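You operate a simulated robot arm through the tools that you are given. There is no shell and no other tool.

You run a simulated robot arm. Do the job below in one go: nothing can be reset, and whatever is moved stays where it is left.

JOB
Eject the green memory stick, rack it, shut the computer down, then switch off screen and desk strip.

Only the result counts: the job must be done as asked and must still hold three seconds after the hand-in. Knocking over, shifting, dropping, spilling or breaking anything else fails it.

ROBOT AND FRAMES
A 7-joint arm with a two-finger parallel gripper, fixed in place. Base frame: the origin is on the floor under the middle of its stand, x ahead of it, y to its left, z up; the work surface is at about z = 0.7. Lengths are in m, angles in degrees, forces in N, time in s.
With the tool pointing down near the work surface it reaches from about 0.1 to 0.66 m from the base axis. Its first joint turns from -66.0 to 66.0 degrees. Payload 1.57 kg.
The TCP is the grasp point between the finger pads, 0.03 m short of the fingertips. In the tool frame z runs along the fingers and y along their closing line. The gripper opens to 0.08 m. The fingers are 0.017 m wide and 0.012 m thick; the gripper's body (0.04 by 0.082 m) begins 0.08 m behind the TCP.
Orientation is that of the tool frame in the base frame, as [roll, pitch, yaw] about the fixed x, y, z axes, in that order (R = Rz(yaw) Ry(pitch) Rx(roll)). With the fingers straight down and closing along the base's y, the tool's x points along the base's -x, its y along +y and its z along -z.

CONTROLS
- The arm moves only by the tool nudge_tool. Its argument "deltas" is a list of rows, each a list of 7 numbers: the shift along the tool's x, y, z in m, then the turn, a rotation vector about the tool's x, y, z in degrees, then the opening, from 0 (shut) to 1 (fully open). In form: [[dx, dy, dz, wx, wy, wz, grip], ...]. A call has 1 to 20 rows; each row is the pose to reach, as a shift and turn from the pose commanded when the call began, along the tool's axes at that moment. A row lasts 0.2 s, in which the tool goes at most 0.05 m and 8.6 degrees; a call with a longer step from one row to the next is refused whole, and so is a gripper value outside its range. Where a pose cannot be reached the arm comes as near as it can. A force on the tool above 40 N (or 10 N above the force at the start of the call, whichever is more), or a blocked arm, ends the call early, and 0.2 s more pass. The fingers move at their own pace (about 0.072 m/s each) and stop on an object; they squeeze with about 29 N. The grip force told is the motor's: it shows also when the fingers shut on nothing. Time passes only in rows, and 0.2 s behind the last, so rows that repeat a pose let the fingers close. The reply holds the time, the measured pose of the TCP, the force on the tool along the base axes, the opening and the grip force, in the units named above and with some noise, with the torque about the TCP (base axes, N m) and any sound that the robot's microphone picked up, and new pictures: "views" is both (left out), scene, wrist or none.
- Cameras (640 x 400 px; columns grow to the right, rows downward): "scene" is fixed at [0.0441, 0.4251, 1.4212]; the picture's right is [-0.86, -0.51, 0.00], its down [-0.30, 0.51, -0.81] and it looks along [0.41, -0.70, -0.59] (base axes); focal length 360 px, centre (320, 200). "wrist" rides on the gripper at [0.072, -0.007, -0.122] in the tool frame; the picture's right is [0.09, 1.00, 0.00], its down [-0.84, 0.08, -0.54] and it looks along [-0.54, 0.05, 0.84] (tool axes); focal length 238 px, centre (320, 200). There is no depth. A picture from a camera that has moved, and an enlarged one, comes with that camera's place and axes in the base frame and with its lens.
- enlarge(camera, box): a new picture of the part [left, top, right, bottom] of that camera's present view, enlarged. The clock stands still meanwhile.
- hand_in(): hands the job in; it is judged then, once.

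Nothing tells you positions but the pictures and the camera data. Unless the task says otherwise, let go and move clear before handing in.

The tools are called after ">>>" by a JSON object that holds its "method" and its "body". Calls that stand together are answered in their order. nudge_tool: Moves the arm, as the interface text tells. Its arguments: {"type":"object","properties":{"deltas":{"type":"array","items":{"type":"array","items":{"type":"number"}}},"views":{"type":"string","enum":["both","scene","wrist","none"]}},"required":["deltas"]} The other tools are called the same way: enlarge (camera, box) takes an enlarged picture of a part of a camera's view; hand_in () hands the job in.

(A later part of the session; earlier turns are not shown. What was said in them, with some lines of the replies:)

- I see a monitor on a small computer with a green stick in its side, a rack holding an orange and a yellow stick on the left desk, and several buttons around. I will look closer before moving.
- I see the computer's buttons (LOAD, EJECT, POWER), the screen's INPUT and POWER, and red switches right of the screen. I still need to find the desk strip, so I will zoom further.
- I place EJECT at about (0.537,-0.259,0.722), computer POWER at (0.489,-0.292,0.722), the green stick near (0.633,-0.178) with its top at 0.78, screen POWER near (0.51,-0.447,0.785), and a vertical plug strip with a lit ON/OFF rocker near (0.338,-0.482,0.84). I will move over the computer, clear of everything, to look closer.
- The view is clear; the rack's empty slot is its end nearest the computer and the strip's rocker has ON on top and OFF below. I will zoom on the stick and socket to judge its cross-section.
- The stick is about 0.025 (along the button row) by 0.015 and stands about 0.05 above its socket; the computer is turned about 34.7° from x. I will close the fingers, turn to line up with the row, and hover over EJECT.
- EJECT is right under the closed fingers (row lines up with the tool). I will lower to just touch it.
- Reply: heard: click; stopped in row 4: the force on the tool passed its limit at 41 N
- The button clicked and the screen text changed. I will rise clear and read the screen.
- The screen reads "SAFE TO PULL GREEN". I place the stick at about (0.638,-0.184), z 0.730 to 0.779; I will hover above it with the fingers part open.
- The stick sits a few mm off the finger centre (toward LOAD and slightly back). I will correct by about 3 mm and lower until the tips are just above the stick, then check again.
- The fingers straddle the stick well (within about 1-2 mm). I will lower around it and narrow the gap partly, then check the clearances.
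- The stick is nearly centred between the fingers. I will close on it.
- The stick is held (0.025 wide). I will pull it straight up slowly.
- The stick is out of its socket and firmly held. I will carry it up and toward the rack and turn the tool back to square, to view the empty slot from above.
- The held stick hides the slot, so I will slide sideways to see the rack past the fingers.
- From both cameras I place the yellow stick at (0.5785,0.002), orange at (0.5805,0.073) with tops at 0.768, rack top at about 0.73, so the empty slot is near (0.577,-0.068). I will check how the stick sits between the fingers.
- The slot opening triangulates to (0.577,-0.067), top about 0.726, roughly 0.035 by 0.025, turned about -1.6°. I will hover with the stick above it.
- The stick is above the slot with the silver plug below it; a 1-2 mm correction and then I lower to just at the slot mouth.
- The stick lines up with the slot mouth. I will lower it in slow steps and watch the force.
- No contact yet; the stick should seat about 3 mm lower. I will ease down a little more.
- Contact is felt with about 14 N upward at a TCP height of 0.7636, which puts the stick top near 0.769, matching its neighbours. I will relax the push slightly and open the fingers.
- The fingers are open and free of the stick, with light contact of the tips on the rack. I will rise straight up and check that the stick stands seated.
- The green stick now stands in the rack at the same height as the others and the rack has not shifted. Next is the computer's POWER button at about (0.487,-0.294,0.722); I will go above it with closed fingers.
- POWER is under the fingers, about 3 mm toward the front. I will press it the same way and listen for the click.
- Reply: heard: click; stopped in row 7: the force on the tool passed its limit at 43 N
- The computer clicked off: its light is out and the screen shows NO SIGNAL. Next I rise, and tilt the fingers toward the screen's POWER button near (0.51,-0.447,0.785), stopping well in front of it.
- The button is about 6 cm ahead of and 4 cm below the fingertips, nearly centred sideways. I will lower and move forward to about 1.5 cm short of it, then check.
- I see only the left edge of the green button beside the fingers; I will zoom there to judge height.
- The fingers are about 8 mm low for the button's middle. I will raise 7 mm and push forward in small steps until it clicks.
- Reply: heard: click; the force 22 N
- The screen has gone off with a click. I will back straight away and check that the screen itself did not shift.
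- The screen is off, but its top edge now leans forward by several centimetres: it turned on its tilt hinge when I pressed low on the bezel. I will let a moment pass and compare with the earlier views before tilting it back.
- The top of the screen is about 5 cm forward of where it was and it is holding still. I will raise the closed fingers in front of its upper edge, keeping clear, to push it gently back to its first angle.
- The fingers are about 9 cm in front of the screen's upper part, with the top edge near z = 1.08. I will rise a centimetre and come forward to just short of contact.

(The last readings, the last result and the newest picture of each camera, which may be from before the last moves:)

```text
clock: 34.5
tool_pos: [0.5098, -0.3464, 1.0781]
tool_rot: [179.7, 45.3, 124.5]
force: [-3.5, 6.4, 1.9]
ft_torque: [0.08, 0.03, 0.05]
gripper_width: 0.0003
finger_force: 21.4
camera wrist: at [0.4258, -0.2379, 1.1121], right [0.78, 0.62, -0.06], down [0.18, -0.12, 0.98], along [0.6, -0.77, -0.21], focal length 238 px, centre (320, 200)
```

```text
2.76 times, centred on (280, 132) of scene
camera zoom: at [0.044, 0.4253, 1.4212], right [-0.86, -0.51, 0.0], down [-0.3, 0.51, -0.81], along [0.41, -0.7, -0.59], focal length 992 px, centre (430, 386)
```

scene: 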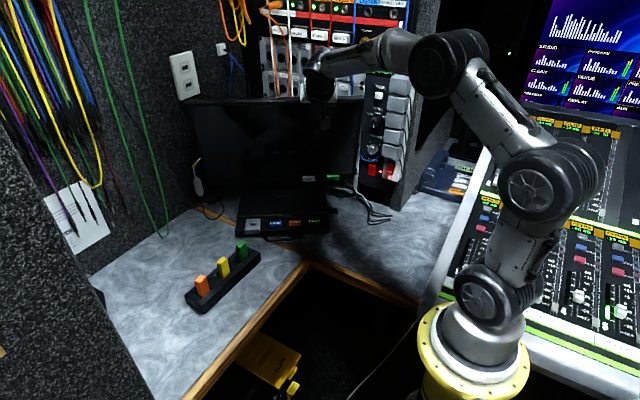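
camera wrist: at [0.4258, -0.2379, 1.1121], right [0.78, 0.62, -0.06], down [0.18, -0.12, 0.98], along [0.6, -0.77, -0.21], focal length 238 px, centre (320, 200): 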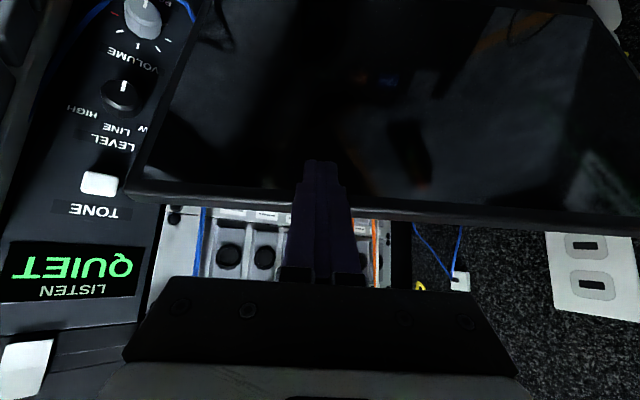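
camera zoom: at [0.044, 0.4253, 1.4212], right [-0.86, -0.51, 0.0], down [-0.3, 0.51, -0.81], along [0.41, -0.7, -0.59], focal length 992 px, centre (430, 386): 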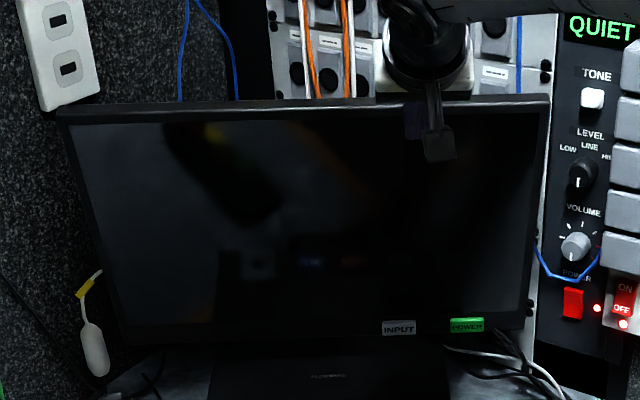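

I am in contact at about 7 N and the screen has begun tilting back smoothly. I will push on slowly by 2 cm and compare the top edge again.

>>> {"method": "nudge_tool", "body": {"deltas": [[-0.0035, 0, 0.0036, 0, 0, 0, 0], [-0.007, 0, 0.0071, 0, 0, 0, 0], [-0.0105, 0, 0.0107, 0, 0, 0, 0], [-0.014, 0, 0.0143, 0, 0, 0, 0], [-0.014, 0, 0.0143, 0, 0, 0, 0]], "views": "wrist"}}

>>> {"method": "enlarge", "body": {"camera": "scene", "box": [180, 60, 380, 205]}}

>>> {"method": "enlarge", "body": {"camera": "scene", "box": [160, 30, 260, 130]}}

```text
clock: 35.7
tool_pos: [0.5222, -0.3625, 1.0788]
tool_rot: [179.7, 45.3, 124.6]
force: [-3.2, 6.7, 2.9]
ft_torque: [0.07, 0.04, 0.05]
gripper_width: 0.0003
finger_force: 21.2
camera wrist: at [0.4373, -0.2544, 1.1119], right [0.78, 0.62, -0.06], down [0.18, -0.12, 0.98], along [0.6, -0.77, -0.21], focal length 238 px, centre (320, 200)
```

wrist: 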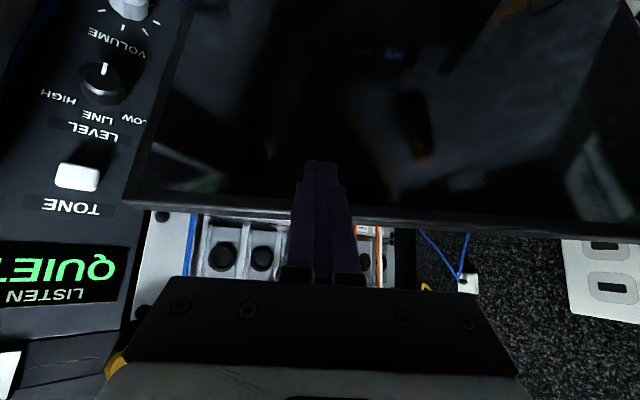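

```text
2.76 times, centred on (280, 132) of scene
camera zoom: at [0.044, 0.4253, 1.4212], right [-0.86, -0.51, 0.0], down [-0.3, 0.51, -0.81], along [0.41, -0.7, -0.59], focal length 992 px, centre (430, 386)
```

zoom: 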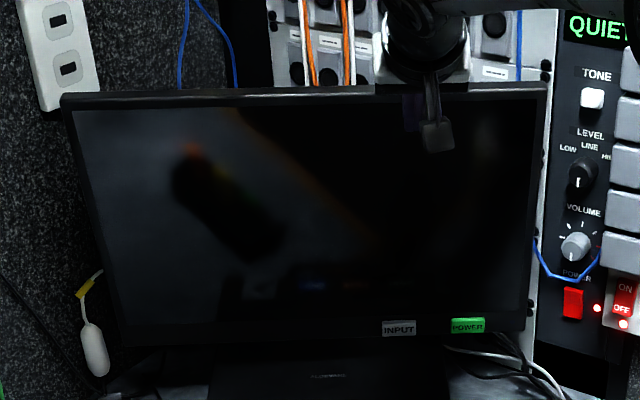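

```text
4.00 times, centred on (210, 80) of scene
camera zoom: at [0.044, 0.4253, 1.4212], right [-0.86, -0.51, 0.0], down [-0.3, 0.51, -0.81], along [0.41, -0.7, -0.59], focal length 1438 px, centre (760, 680)
```

zoom: 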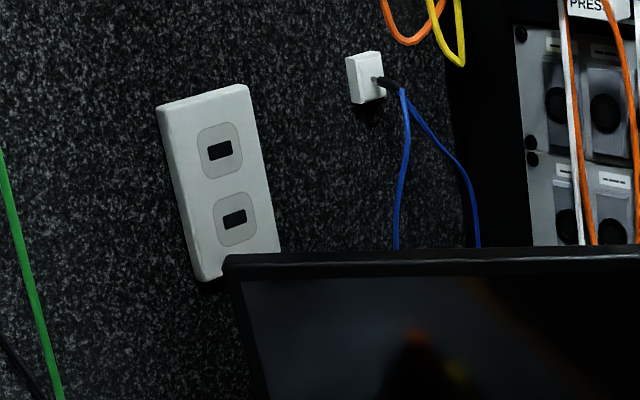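

About half the tilt is recovered (corner at row 257, target 237 in this zoom). I will push a further 1.6 cm slowly.

>>> {"method": "nudge_tool", "body": {"deltas": [[-0.0035, 0, 0.0036, 0, 0, 0, 0], [-0.007, 0, 0.0071, 0, 0, 0, 0], [-0.0112, 0, 0.0114, 0, 0, 0, 0], [-0.0112, 0, 0.0114, 0, 0, 0, 0]], "views": "none"}}

>>> {"method": "enlarge", "body": {"camera": "scene", "box": [160, 30, 260, 130]}}

>>> {"method": "enlarge", "body": {"camera": "scene", "box": [230, 0, 420, 110]}}

>>> {"method": "enlarge", "body": {"camera": "scene", "box": [180, 80, 380, 205]}}

```text
clock: 36.7
tool_pos: [0.5297, -0.3764, 1.0782]
tool_rot: [179.8, 45.3, 124.5]
force: [-0.6, 2.3, 2.9]
ft_torque: [0.0, 0.05, -0.02]
gripper_width: 0.0002
finger_force: 21.1
```

```text
4.00 times, centred on (210, 80) of scene
camera zoom: at [0.0441, 0.4252, 1.4212], right [-0.86, -0.51, 0.0], down [-0.3, 0.51, -0.81], along [0.41, -0.7, -0.59], focal length 1438 px, centre (760, 680)
```

zoom: 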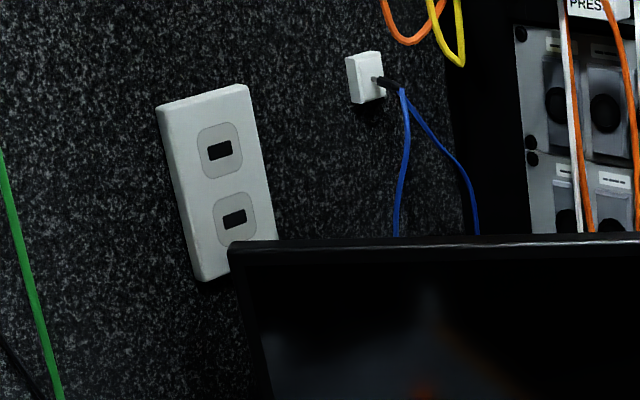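

```text
3.37 times, centred on (325, 55) of scene
camera zoom: at [0.0441, 0.4252, 1.4212], right [-0.86, -0.51, 0.0], down [-0.3, 0.51, -0.81], along [0.41, -0.7, -0.59], focal length 1211 px, centre (303, 688)
```

zoom: 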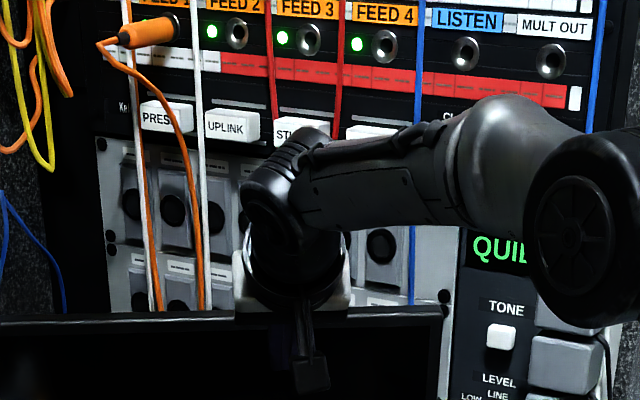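

```text
3.20 times, centred on (280, 142) of scene
camera zoom: at [0.0441, 0.4252, 1.4212], right [-0.86, -0.51, 0.0], down [-0.3, 0.51, -0.81], along [0.41, -0.7, -0.59], focal length 1150 px, centre (448, 384)
```

zoom: 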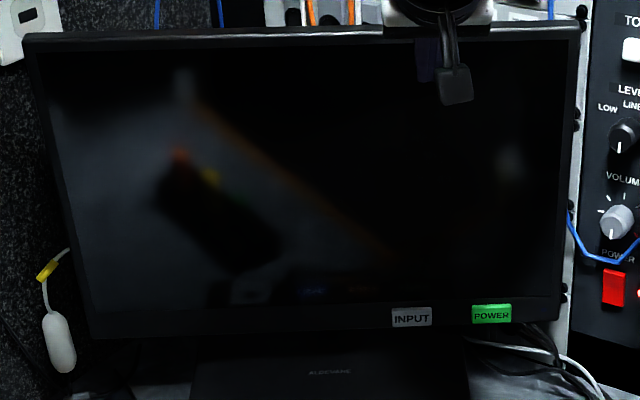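

Nearly there: the top edge is about 7 zoomed pixels (7-8 mm) short of its first place. I will push 6 mm more.

>>> {"method": "nudge_tool", "body": {"deltas": [[-0.0021, 0, 0.0021, 0, 0, 0, 0], [-0.0042, 0, 0.0043, 0, 0, 0, 0], [-0.0042, 0, 0.0043, 0, 0, 0, 0]], "views": "none"}}

>>> {"method": "enlarge", "body": {"camera": "scene", "box": [160, 30, 260, 130]}}

>>> {"method": "enlarge", "body": {"camera": "scene", "box": [230, 0, 420, 110]}}

```text
clock: 37.5
tool_pos: [0.534, -0.3797, 1.0792]
tool_rot: [179.7, 45.4, 124.5]
force: [-7.4, 7.2, 4.6]
ft_torque: [0.03, 0.09, -0.05]
gripper_width: 0.0
finger_force: 21.8
```

```text
4.00 times, centred on (210, 80) of scene
camera zoom: at [0.0438, 0.4254, 1.4212], right [-0.86, -0.51, 0.0], down [-0.3, 0.51, -0.81], along [0.41, -0.7, -0.59], focal length 1438 px, centre (760, 680)
```

zoom: 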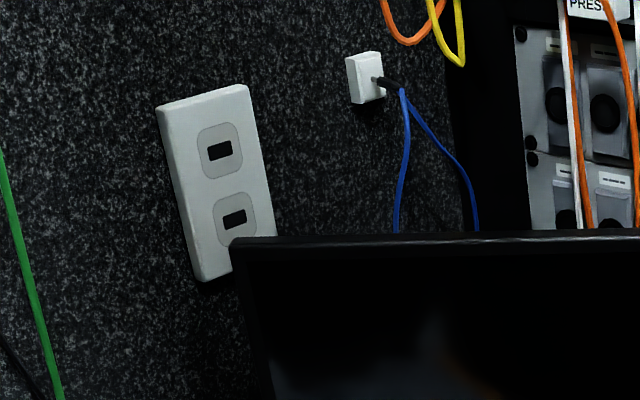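

```text
3.37 times, centred on (325, 55) of scene
camera zoom: at [0.0438, 0.4254, 1.4212], right [-0.86, -0.51, 0.0], down [-0.3, 0.51, -0.81], along [0.41, -0.7, -0.59], focal length 1211 px, centre (303, 688)
```

zoom: 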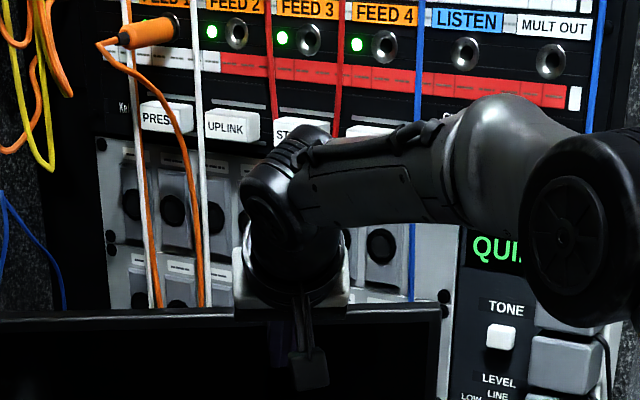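

Only about 3 mm remain. One more small push, then I will back off and compare.

>>> {"method": "nudge_tool", "body": {"deltas": [[-0.0011, 0, 0.0011, 0, 0, 0, 0], [-0.0022, 0, 0.0022, 0, 0, 0, 0], [-0.0022, 0, 0.0022, 0, 0, 0, 0]], "views": "none"}}

>>> {"method": "enlarge", "body": {"camera": "scene", "box": [160, 30, 260, 130]}}

>>> {"method": "enlarge", "body": {"camera": "scene", "box": [230, 0, 420, 110]}}

```text
clock: 38.3
tool_pos: [0.5365, -0.3828, 1.0791]
tool_rot: [179.8, 45.4, 124.5]
force: [-5.8, 6.7, 4.1]
ft_torque: [0.02, 0.04, -0.09]
gripper_width: 0.0
finger_force: 21.7
```

```text
4.00 times, centred on (210, 80) of scene
camera zoom: at [0.0439, 0.4253, 1.4212], right [-0.86, -0.51, 0.0], down [-0.3, 0.51, -0.81], along [0.41, -0.7, -0.59], focal length 1438 px, centre (760, 680)
```

zoom: 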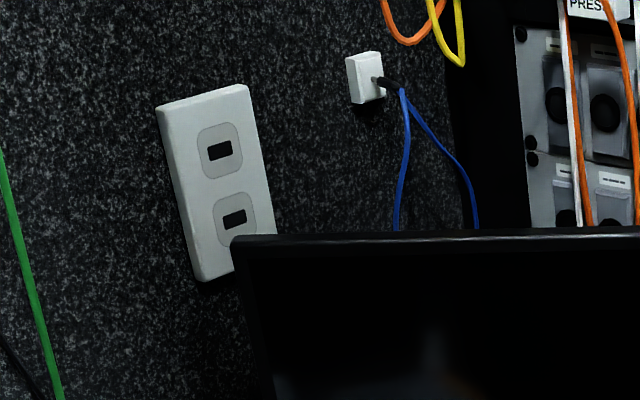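

```text
3.37 times, centred on (325, 55) of scene
camera zoom: at [0.0439, 0.4253, 1.4212], right [-0.86, -0.51, 0.0], down [-0.3, 0.51, -0.81], along [0.41, -0.7, -0.59], focal length 1211 px, centre (303, 688)
```

zoom: 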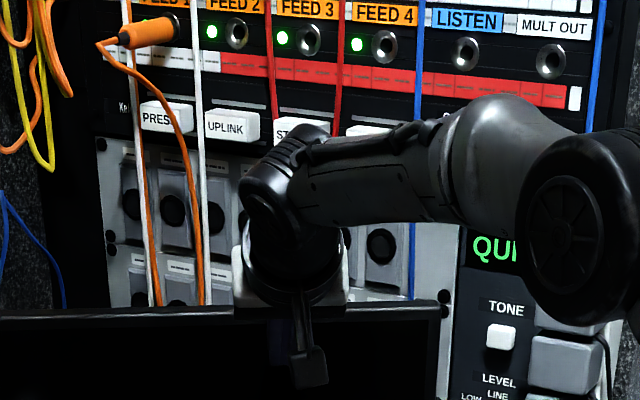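

It matches within about 1-2 mm. A last 1.5 mm push, then I back away and check again.

>>> {"method": "nudge_tool", "body": {"deltas": [[-0.0011, 0, 0.0011, 0, 0, 0, 0], [-0.0011, 0, 0.0011, 0, 0, 0, 0], [0.005, 0, -0.0051, 0, 0, 0, 0], [0.03, 0, -0.03, 0, 0, 0, 0], [0.06, 0, -0.06, 0, 0, 0, 0], [0.06, 0, -0.06, 0, 0, 0, 0]], "views": "both"}}

>>> {"method": "enlarge", "body": {"camera": "scene", "box": [160, 30, 260, 130]}}

>>> {"method": "enlarge", "body": {"camera": "scene", "box": [230, 0, 420, 110]}}

>>> {"method": "enlarge", "body": {"camera": "scene", "box": [180, 80, 380, 205]}}

```text
clock: 39.7
tool_pos: [0.4876, -0.3129, 1.0794]
tool_rot: [179.7, 45.4, 124.5]
force: [0.6, 0.1, -0.1]
ft_torque: [-0.02, -0.02, -0.02]
gripper_width: 0.0
finger_force: 21.5
camera wrist: at [0.4032, -0.2051, 1.1117], right [0.78, 0.62, -0.06], down [0.18, -0.12, 0.98], along [0.6, -0.77, -0.21], focal length 238 px, centre (320, 200)
```

scene: 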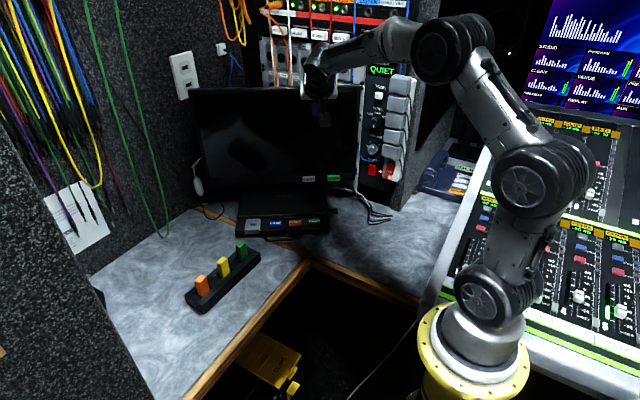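
wrist: 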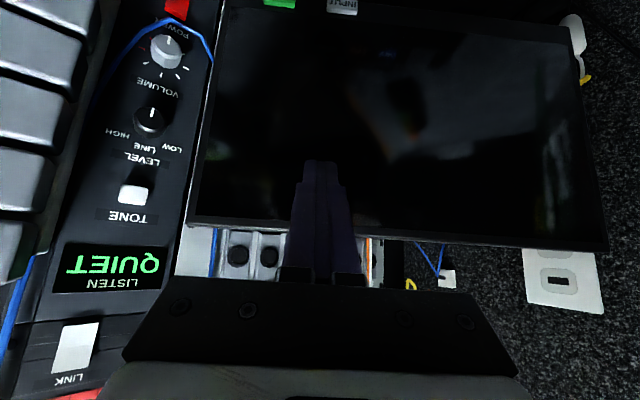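

```text
4.00 times, centred on (210, 80) of scene
camera zoom: at [0.0441, 0.4251, 1.4212], right [-0.86, -0.51, 0.0], down [-0.3, 0.51, -0.81], along [0.41, -0.7, -0.59], focal length 1438 px, centre (760, 680)
```

zoom: 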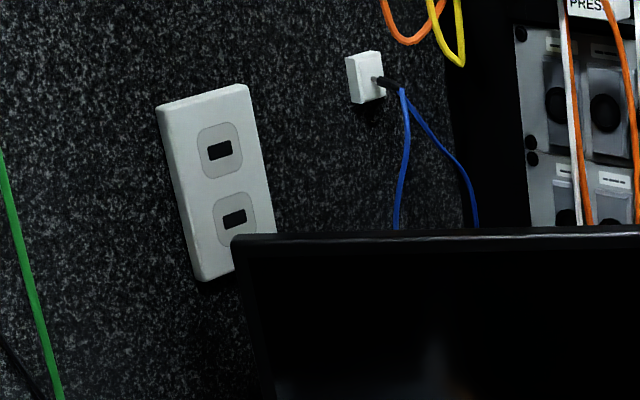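

```text
3.37 times, centred on (325, 55) of scene
camera zoom: at [0.0441, 0.4251, 1.4212], right [-0.86, -0.51, 0.0], down [-0.3, 0.51, -0.81], along [0.41, -0.7, -0.59], focal length 1211 px, centre (303, 688)
```

zoom: 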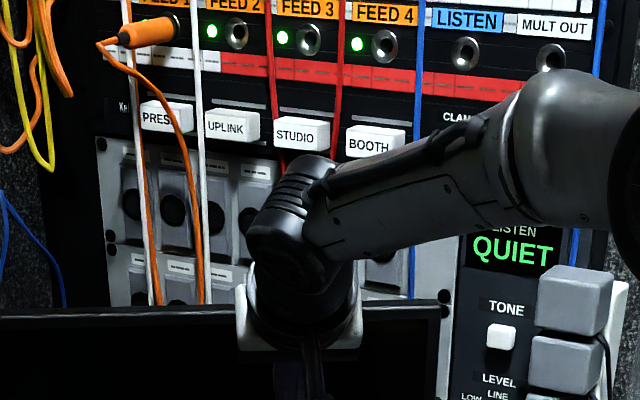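

```text
3.20 times, centred on (280, 142) of scene
camera zoom: at [0.0441, 0.4251, 1.4212], right [-0.86, -0.51, 0.0], down [-0.3, 0.51, -0.81], along [0.41, -0.7, -0.59], focal length 1150 px, centre (448, 384)
```

zoom: 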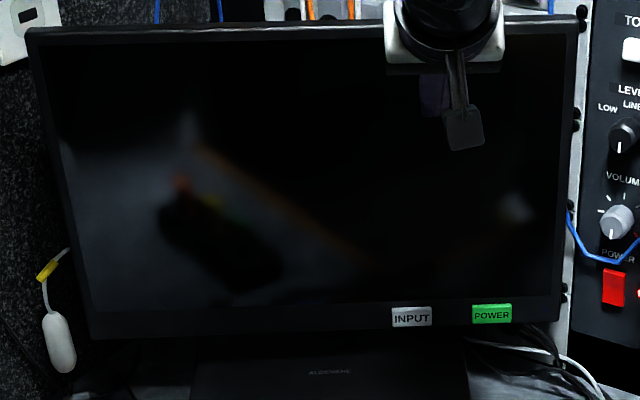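

The screen is back at its first angle (corner, cables and buttons line up with the first pictures) and stays off. Now the desk strip: I will move in front of it and turn the tool to face the wall (-y), still well clear.

>>> {"method": "nudge_tool", "body": {"deltas": [[0.0316, -0.0229, 0.0045, 4.92, -0.04, 4.84, 0], [0.0633, -0.0459, 0.0091, 9.84, -0.08, 9.68, 0], [0.0949, -0.0688, 0.0136, 14.76, -0.12, 14.52, 0], [0.1266, -0.0918, 0.0182, 19.68, -0.16, 19.36, 0], [0.1582, -0.1147, 0.0227, 24.6, -0.2, 24.2, 0], [0.1582, -0.1147, 0.0227, 24.6, -0.2, 24.2, 0]], "views": "both"}}

>>> {"method": "enlarge", "body": {"camera": "scene", "box": [350, 80, 430, 200]}}

```text
clock: 41.1
tool_pos: [0.3393, -0.3012, 0.9487]
tool_rot: [179.7, 45.5, 89.9]
force: [0.7, -0.3, -0.2]
ft_torque: [-0.02, 0.0, 0.0]
gripper_width: 0.0
finger_force: 21.3
camera wrist: at [0.3309, -0.1639, 0.9824], right [1.0, 0.07, -0.06], down [0.07, -0.2, 0.98], along [0.05, -0.98, -0.2], focal length 238 px, centre (320, 200)
```

scene: 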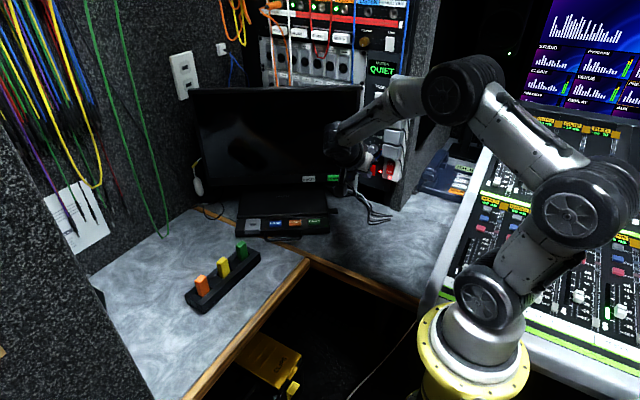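
wrist: 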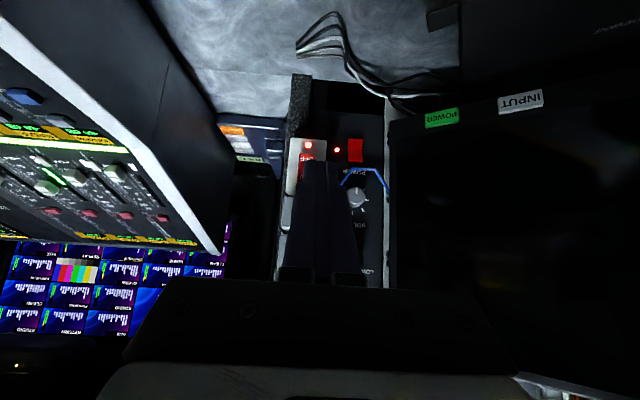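

```text
3.33 times, centred on (390, 140) of scene
camera zoom: at [0.0441, 0.4251, 1.4212], right [-0.86, -0.51, 0.0], down [-0.3, 0.51, -0.81], along [0.41, -0.7, -0.59], focal length 1198 px, centre (87, 400)
```

zoom: 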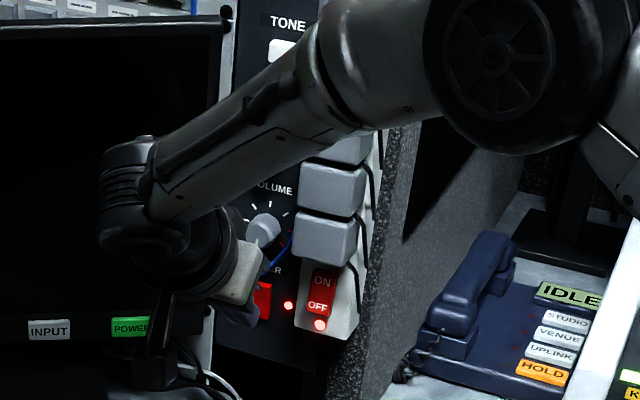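

I see the strip with its rocker and lamp just beyond the fingertips. I will zoom there.

>>> {"method": "enlarge", "body": {"camera": "wrist", "box": [270, 110, 400, 200]}}

```text
4.44 times, centred on (335, 155) of wrist
camera zoom: at [0.3309, -0.1639, 0.9824], right [1.0, 0.07, -0.06], down [0.07, -0.2, 0.98], along [0.05, -0.98, -0.2], focal length 1059 px, centre (253, 400)
```

zoom: 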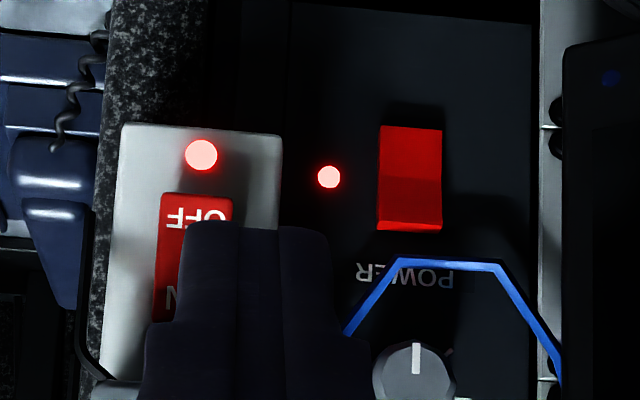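

Both cameras agree closely on the rocker's OFF half at (0.326,-0.451,0.870), with the nearest plug block about 6 cm above it. I will tilt the tool closer to level and stop about 5 cm in front of it.

>>> {"method": "nudge_tool", "body": {"deltas": [[0.0013, -0.0034, 0.0254, 0, -4.9, 0, 0], [0.0026, -0.0068, 0.0507, 0, -9.8, 0, 0], [0.0038, -0.0103, 0.0761, 0, -14.6, 0, 0], [0.0051, -0.0137, 0.1014, 0, -19.5, 0, 0], [0.0051, -0.0137, 0.1014, 0, -19.5, 0, 0]], "views": "both"}}

>>> {"method": "enlarge", "body": {"camera": "wrist", "box": [240, 90, 400, 210]}}

>>> {"method": "enlarge", "body": {"camera": "scene", "box": [350, 100, 430, 200]}}

```text
clock: 42.3
tool_pos: [0.3263, -0.3695, 0.8736]
tool_rot: [179.6, 65.0, 89.7]
force: [0.4, 0.0, 0.2]
ft_torque: [-0.03, -0.01, 0.0]
gripper_width: 0.0
finger_force: 21.2
camera wrist: at [0.3187, -0.2289, 0.8593], right [1.0, 0.04, -0.08], down [0.07, 0.14, 0.99], along [0.05, -0.99, 0.13], focal length 238 px, centre (320, 200)
```

scene: 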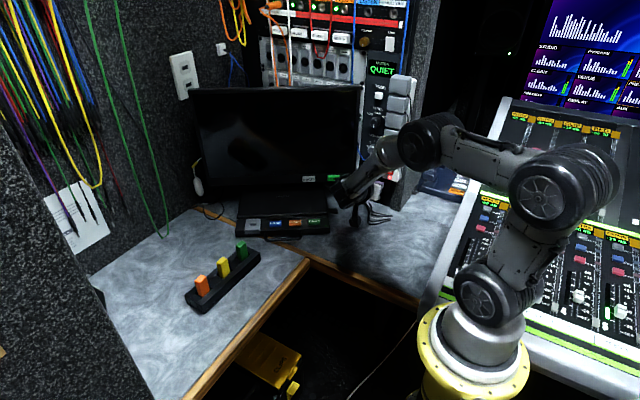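
wrist: 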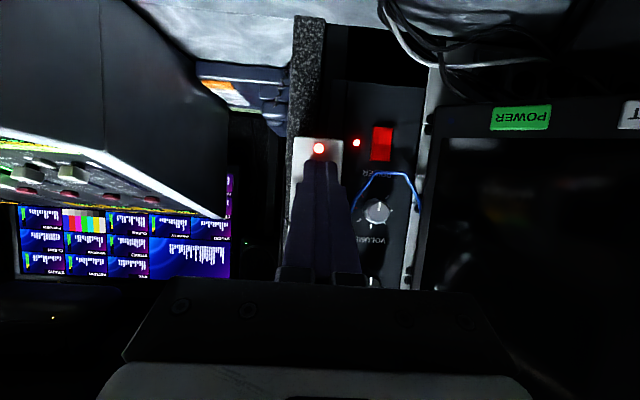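

```text
3.33 times, centred on (320, 150) of wrist
camera zoom: at [0.3187, -0.2289, 0.8593], right [1.0, 0.04, -0.08], down [0.07, 0.14, 0.99], along [0.05, -0.99, 0.13], focal length 794 px, centre (320, 367)
```

zoom: 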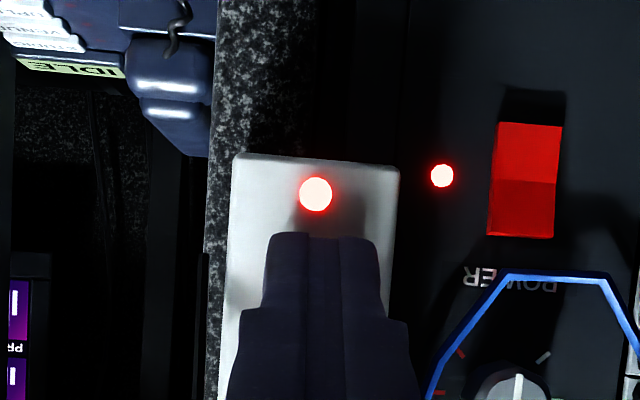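

```text
4.00 times, centred on (390, 150) of scene
camera zoom: at [0.0441, 0.4251, 1.4212], right [-0.86, -0.51, 0.0], down [-0.3, 0.51, -0.81], along [0.41, -0.7, -0.59], focal length 1438 px, centre (40, 400)
```

zoom: 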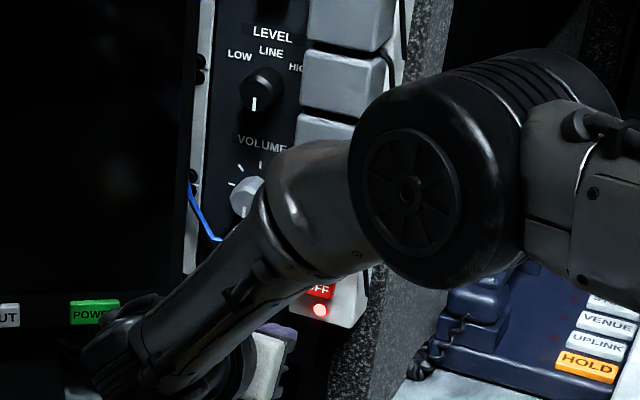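

The fingertips are about 5 cm from the rocker and centred on the strip. I will drop 3 mm to aim at the OFF end and come to within a centimetre.

>>> {"method": "nudge_tool", "body": {"deltas": [[-0.0032, -0.001, 0.0139, 0, 0, 0, 0], [-0.0091, -0.001, 0.0266, 0, 0, 0, 0], [-0.015, -0.001, 0.0394, 0, 0, 0, 0], [-0.015, -0.001, 0.0394, 0, 0, 0, 0]], "views": "wrist"}}

>>> {"method": "enlarge", "body": {"camera": "wrist", "box": [240, 90, 400, 230]}}

>>> {"method": "enlarge", "body": {"camera": "scene", "box": [350, 120, 430, 200]}}

```text
clock: 43.3
tool_pos: [0.3259, -0.4122, 0.8705]
tool_rot: [179.5, 65.0, 89.8]
force: [-0.9, -0.2, 0.4]
ft_torque: [0.0, 0.03, 0.01]
gripper_width: 0.0
finger_force: 21.5
camera wrist: at [0.3183, -0.2712, 0.8564], right [1.0, 0.04, -0.08], down [0.07, 0.14, 0.99], along [0.05, -0.99, 0.13], focal length 238 px, centre (320, 200)
```

wrist: 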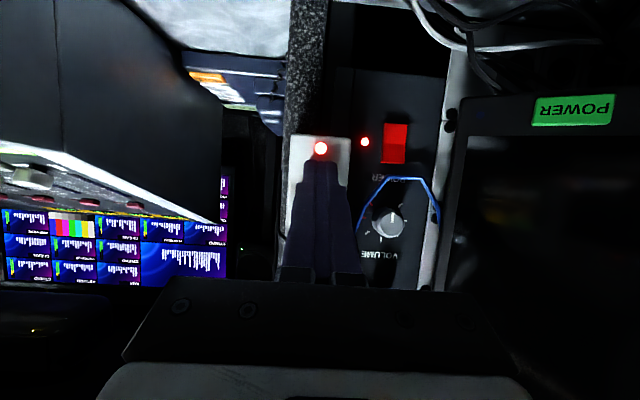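

```text
2.86 times, centred on (320, 160) of wrist
camera zoom: at [0.3183, -0.2712, 0.8564], right [1.0, 0.04, -0.08], down [0.07, 0.14, 0.99], along [0.05, -0.99, 0.13], focal length 681 px, centre (320, 314)
```

zoom: 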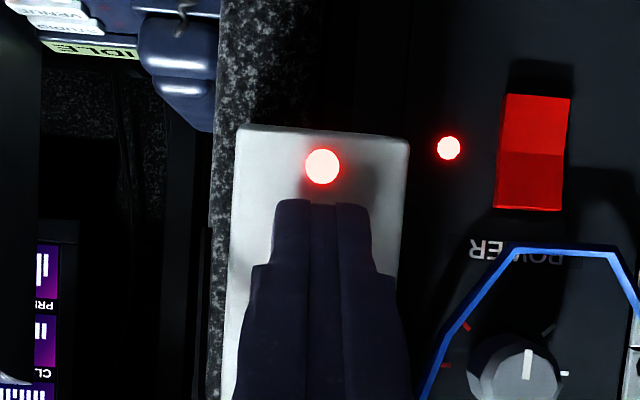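

```text
5.00 times, centred on (390, 160) of scene
camera zoom: at [0.0441, 0.4251, 1.4212], right [-0.86, -0.51, 0.0], down [-0.3, 0.51, -0.81], along [0.41, -0.7, -0.59], focal length 1797 px, centre (-30, 400)
```

zoom: 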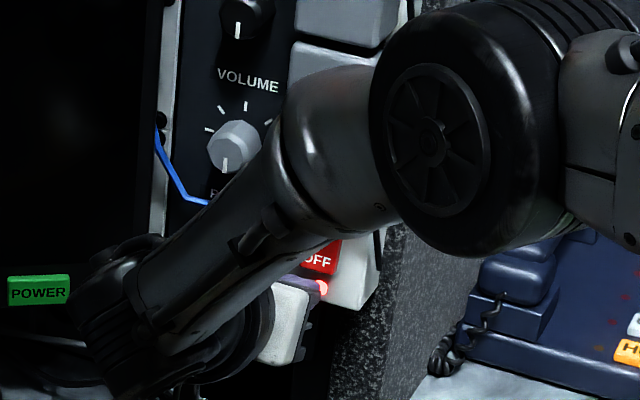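

The fingertips are on line with the OFF end, about 8 mm away. I will push in small steps and watch the lamp and force.

>>> {"method": "nudge_tool", "body": {"deltas": [[-0.0025, 0, 0.0054, 0, 0, 0, 0], [-0.0038, 0, 0.0082, 0, 0, 0, 0], [-0.0051, 0, 0.0109, 0, 0, 0, 0]], "views": "wrist"}}

>>> {"method": "enlarge", "body": {"camera": "wrist", "box": [240, 90, 400, 230]}}

```text
clock: 44.1
tool_pos: [0.3262, -0.423, 0.871]
tool_rot: [179.5, 64.9, 89.9]
force: [-0.6, -0.1, -0.8]
ft_torque: [-0.01, 0.0, -0.02]
gripper_width: 0.0001
finger_force: 21.3
camera wrist: at [0.3181, -0.2829, 0.8563], right [1.0, 0.04, -0.08], down [0.07, 0.14, 0.99], along [0.05, -0.99, 0.13], focal length 238 px, centre (320, 200)
```

wrist: 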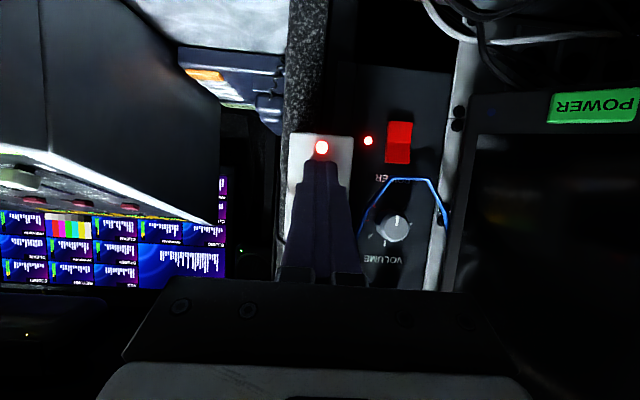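

```text
2.86 times, centred on (320, 160) of wrist
camera zoom: at [0.3181, -0.2829, 0.8563], right [1.0, 0.04, -0.08], down [0.07, 0.14, 0.99], along [0.05, -0.99, 0.13], focal length 681 px, centre (320, 314)
```

zoom: 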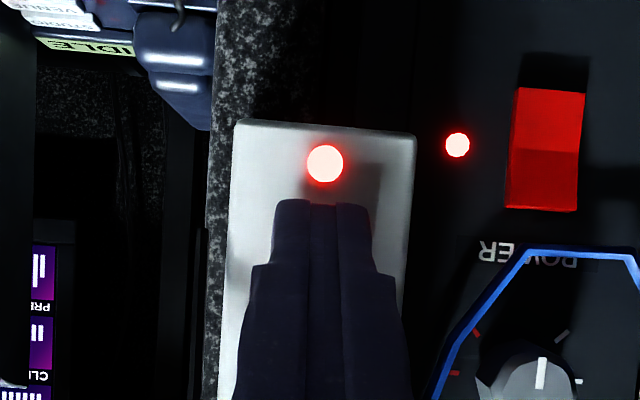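

No contact yet; by the strip's apparent size about 1-1.5 cm remains. I will continue in small steps.

>>> {"method": "nudge_tool", "body": {"deltas": [[-0.0013, 0, 0.0027, 0, 0, 0, 0], [-0.0025, 0, 0.0054, 0, 0, 0, 0], [-0.0034, 0, 0.0073, 0, 0, 0, 0], [-0.0042, 0, 0.0091, 0, 0, 0, 0]], "views": "wrist"}}

>>> {"method": "enlarge", "body": {"camera": "wrist", "box": [240, 90, 400, 230]}}

```text
clock: 45.1
tool_pos: [0.325, -0.4325, 0.8711]
tool_rot: [179.6, 65.0, 89.8]
force: [-1.2, -0.1, 0.3]
ft_torque: [0.0, -0.04, 0.01]
gripper_width: 0.0001
finger_force: 21.5
camera wrist: at [0.3181, -0.2932, 0.8564], right [1.0, 0.04, -0.08], down [0.07, 0.14, 0.99], along [0.05, -0.99, 0.13], focal length 238 px, centre (320, 200)
```

wrist: 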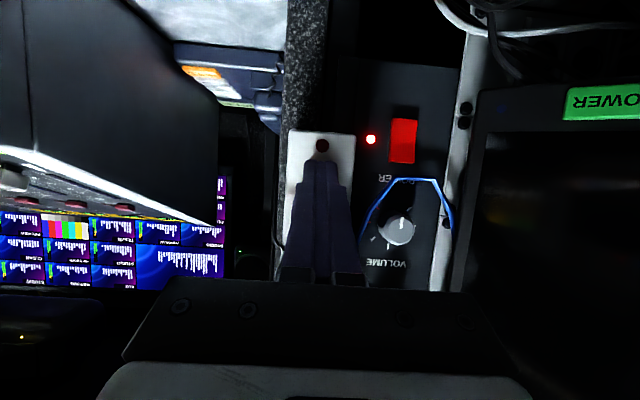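

```text
2.86 times, centred on (320, 160) of wrist
camera zoom: at [0.3181, -0.2932, 0.8564], right [1.0, 0.04, -0.08], down [0.07, 0.14, 0.99], along [0.05, -0.99, 0.13], focal length 681 px, centre (320, 314)
```

zoom: 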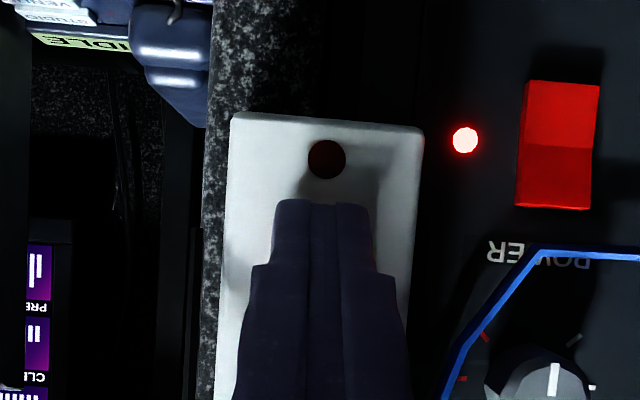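

The strip's lamp has gone dark. I will back straight out and confirm the rocker stays in OFF.

>>> {"method": "nudge_tool", "body": {"deltas": [[0.0042, 0, -0.0091, 0, 0, 0, 0], [0.0169, 0, -0.0363, 0, 0, 0, 0], [0.0338, 0, -0.0725, 0, 0, 0, 0], [0.05, 0, -0.107, 0, 0, 0, 0], [0.05, 0, -0.107, 0, 0, 0, 0]], "views": "both"}}

>>> {"method": "enlarge", "body": {"camera": "wrist", "box": [240, 90, 400, 210]}}

>>> {"method": "enlarge", "body": {"camera": "scene", "box": [350, 80, 430, 200]}}

```text
clock: 46.3
tool_pos: [0.3267, -0.3151, 0.8711]
tool_rot: [179.6, 65.0, 89.8]
force: [-0.9, 0.1, 0.2]
ft_torque: [-0.01, 0.0, -0.02]
gripper_width: 0.0002
finger_force: 21.3
camera wrist: at [0.3194, -0.1738, 0.8567], right [1.0, 0.04, -0.08], down [0.07, 0.14, 0.99], along [0.05, -0.99, 0.13], focal length 238 px, centre (320, 200)
```

scene: 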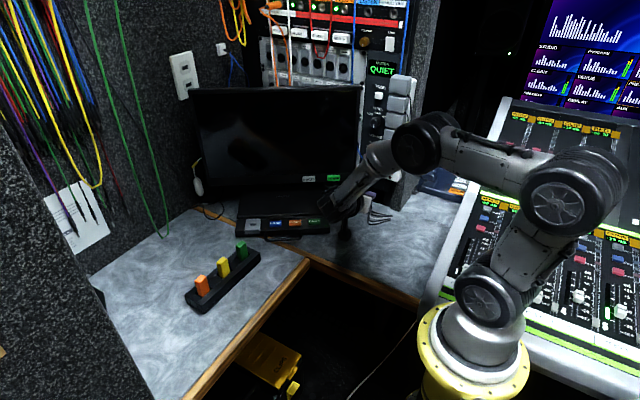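
wrist: 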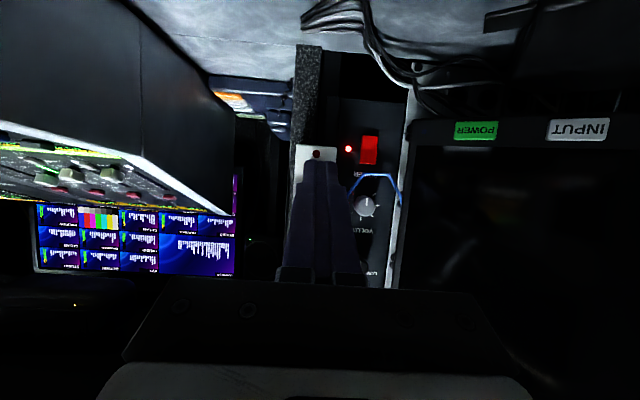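

```text
3.33 times, centred on (320, 150) of wrist
camera zoom: at [0.3194, -0.1738, 0.8567], right [1.0, 0.04, -0.08], down [0.07, 0.14, 0.99], along [0.05, -0.99, 0.13], focal length 794 px, centre (320, 367)
```

zoom: 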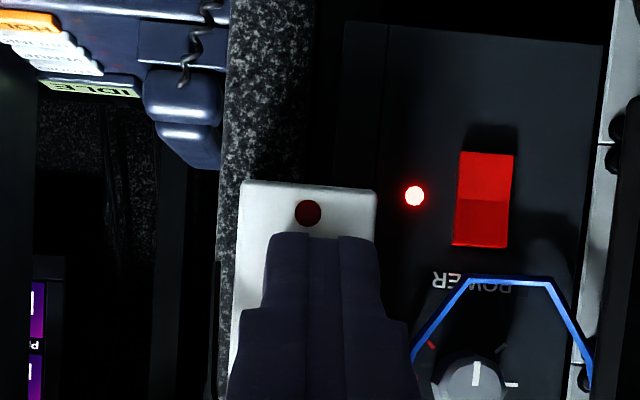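

```text
3.33 times, centred on (390, 140) of scene
camera zoom: at [0.0441, 0.4251, 1.4212], right [-0.86, -0.51, 0.0], down [-0.3, 0.51, -0.81], along [0.41, -0.7, -0.59], focal length 1198 px, centre (87, 400)
```

zoom: 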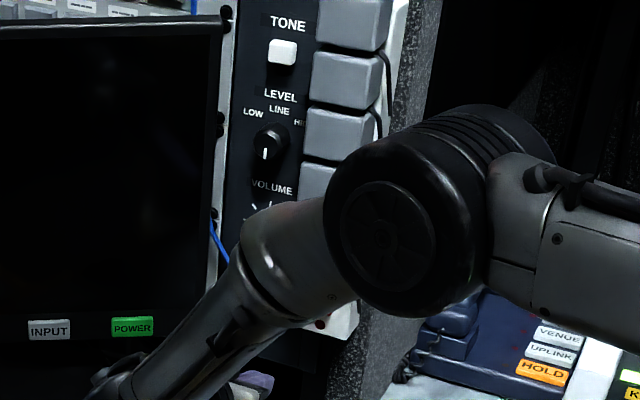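

The strip's lamp stays off. I will move the arm clear and upright, and take a full look at everything before handing in.

>>> {"method": "nudge_tool", "body": {"deltas": [[-0.0022, 0.0112, -0.0279, 0, 8.1, 0, 0], [-0.0043, 0.0225, -0.0558, 0, 16.2, 0, 0], [-0.0065, 0.0337, -0.0837, 0, 24.4, 0, 0], [-0.0086, 0.045, -0.1116, 0, 32.5, 0, 0], [-0.0108, 0.0562, -0.1395, 0, 40.6, 0, 0], [-0.013, 0.0675, -0.1674, 0, 48.8, 0, 0], [-0.0151, 0.0787, -0.1953, 0, 56.9, 0, 0], [-0.0173, 0.09, -0.2232, 0, 65, 0, 0], [-0.0173, 0.09, -0.2232, 0, 65, 0, 0]], "views": "both"}}

>>> {"method": "enlarge", "body": {"camera": "scene", "box": [340, 60, 440, 200]}}

>>> {"method": "enlarge", "body": {"camera": "scene", "box": [170, 180, 350, 320]}}

>>> {"method": "enlarge", "body": {"camera": "scene", "box": [160, 30, 260, 130]}}

```text
clock: 48.3
tool_pos: [0.4145, -0.119, 0.9813]
tool_rot: [179.9, -0.1, 90.2]
force: [0.1, 0.2, 1.1]
ft_torque: [-0.05, 0.02, 0.0]
gripper_width: 0.0
finger_force: 21.5
camera wrist: at [0.4065, -0.0486, 1.102], right [1.0, 0.1, 0.0], down [0.08, -0.84, 0.54], along [0.05, -0.54, -0.84], focal length 238 px, centre (320, 200)
```

scene: 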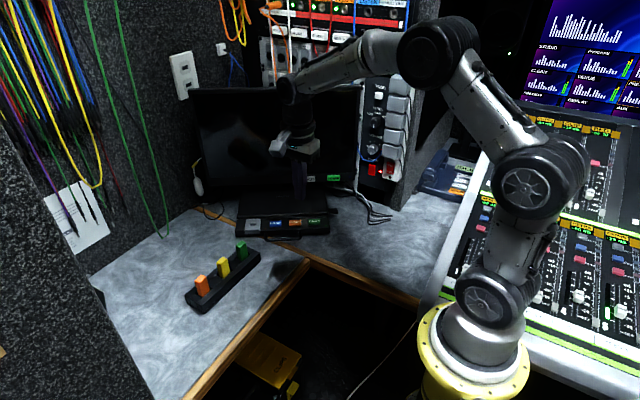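
wrist: 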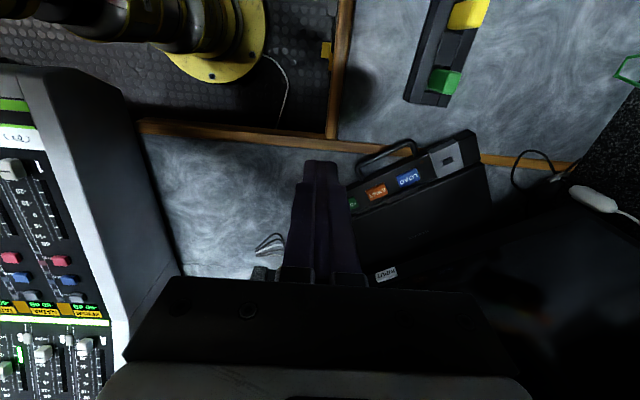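

```text
2.86 times, centred on (390, 130) of scene
camera zoom: at [0.0441, 0.4251, 1.4212], right [-0.86, -0.51, 0.0], down [-0.3, 0.51, -0.81], along [0.41, -0.7, -0.59], focal length 1027 px, centre (120, 400)
```

zoom: 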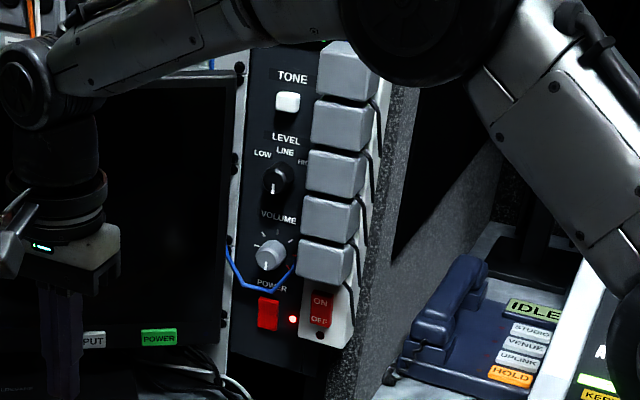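

```text
2.86 times, centred on (260, 250) of scene
camera zoom: at [0.0441, 0.4251, 1.4212], right [-0.86, -0.51, 0.0], down [-0.3, 0.51, -0.81], along [0.41, -0.7, -0.59], focal length 1027 px, centre (491, 57)
```

zoom: 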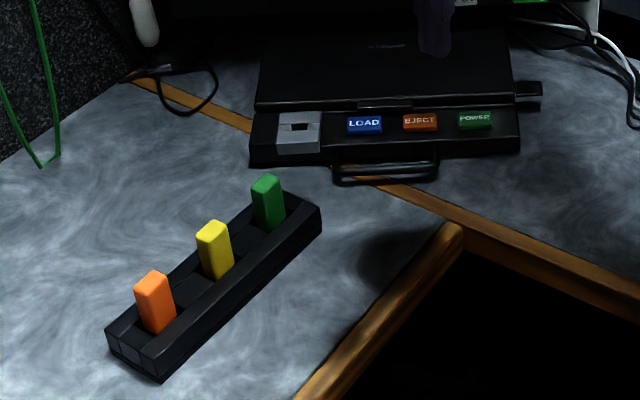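

```text
4.00 times, centred on (210, 80) of scene
camera zoom: at [0.0441, 0.4251, 1.4212], right [-0.86, -0.51, 0.0], down [-0.3, 0.51, -0.81], along [0.41, -0.7, -0.59], focal length 1438 px, centre (760, 680)
```

zoom: 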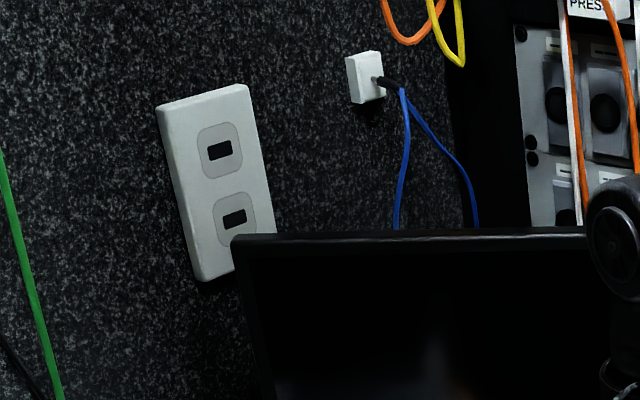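

The green stick stands in the rack beside the undisturbed yellow and orange ones. The computer light is out, the screen is dark and back at its first tilt, the strip's lamp is off, and the arm is clear. Everything is as asked, so I hand it in.

>>> {"method": "hand_in", "body": {}}

```text
The job is handed in.
```

I ejected and racked the green stick, shut the computer down, then switched off the screen and the desk strip. The job is handed in, and I haven't seen how it was judged.

- **Green stick:** I pressed EJECT, and the screen read "SAFE TO PULL GREEN" before I pulled it. It now stands in the empty rack slot at the same height as the yellow and orange sticks, and the rack hasn't moved.
- **Computer:** I pressed POWER and heard a click. The screen changed to "NO SIGNAL" and the computer's light went out.
- **Screen:** It's off, but pressing its POWER button tipped the display forward on its tilt hinge, by about 5 cm at the top. I pushed it back until its edges lined up with the first pictures, to within about 1–2 mm.
- **Desk strip:** I pressed the rocker to OFF and its lamp is dark. I saw no label reading "desk" on it, but it was the only plug strip in view.

The arm is raised clear of everything. I left the LISTEN unit alone, and its power light is still on.
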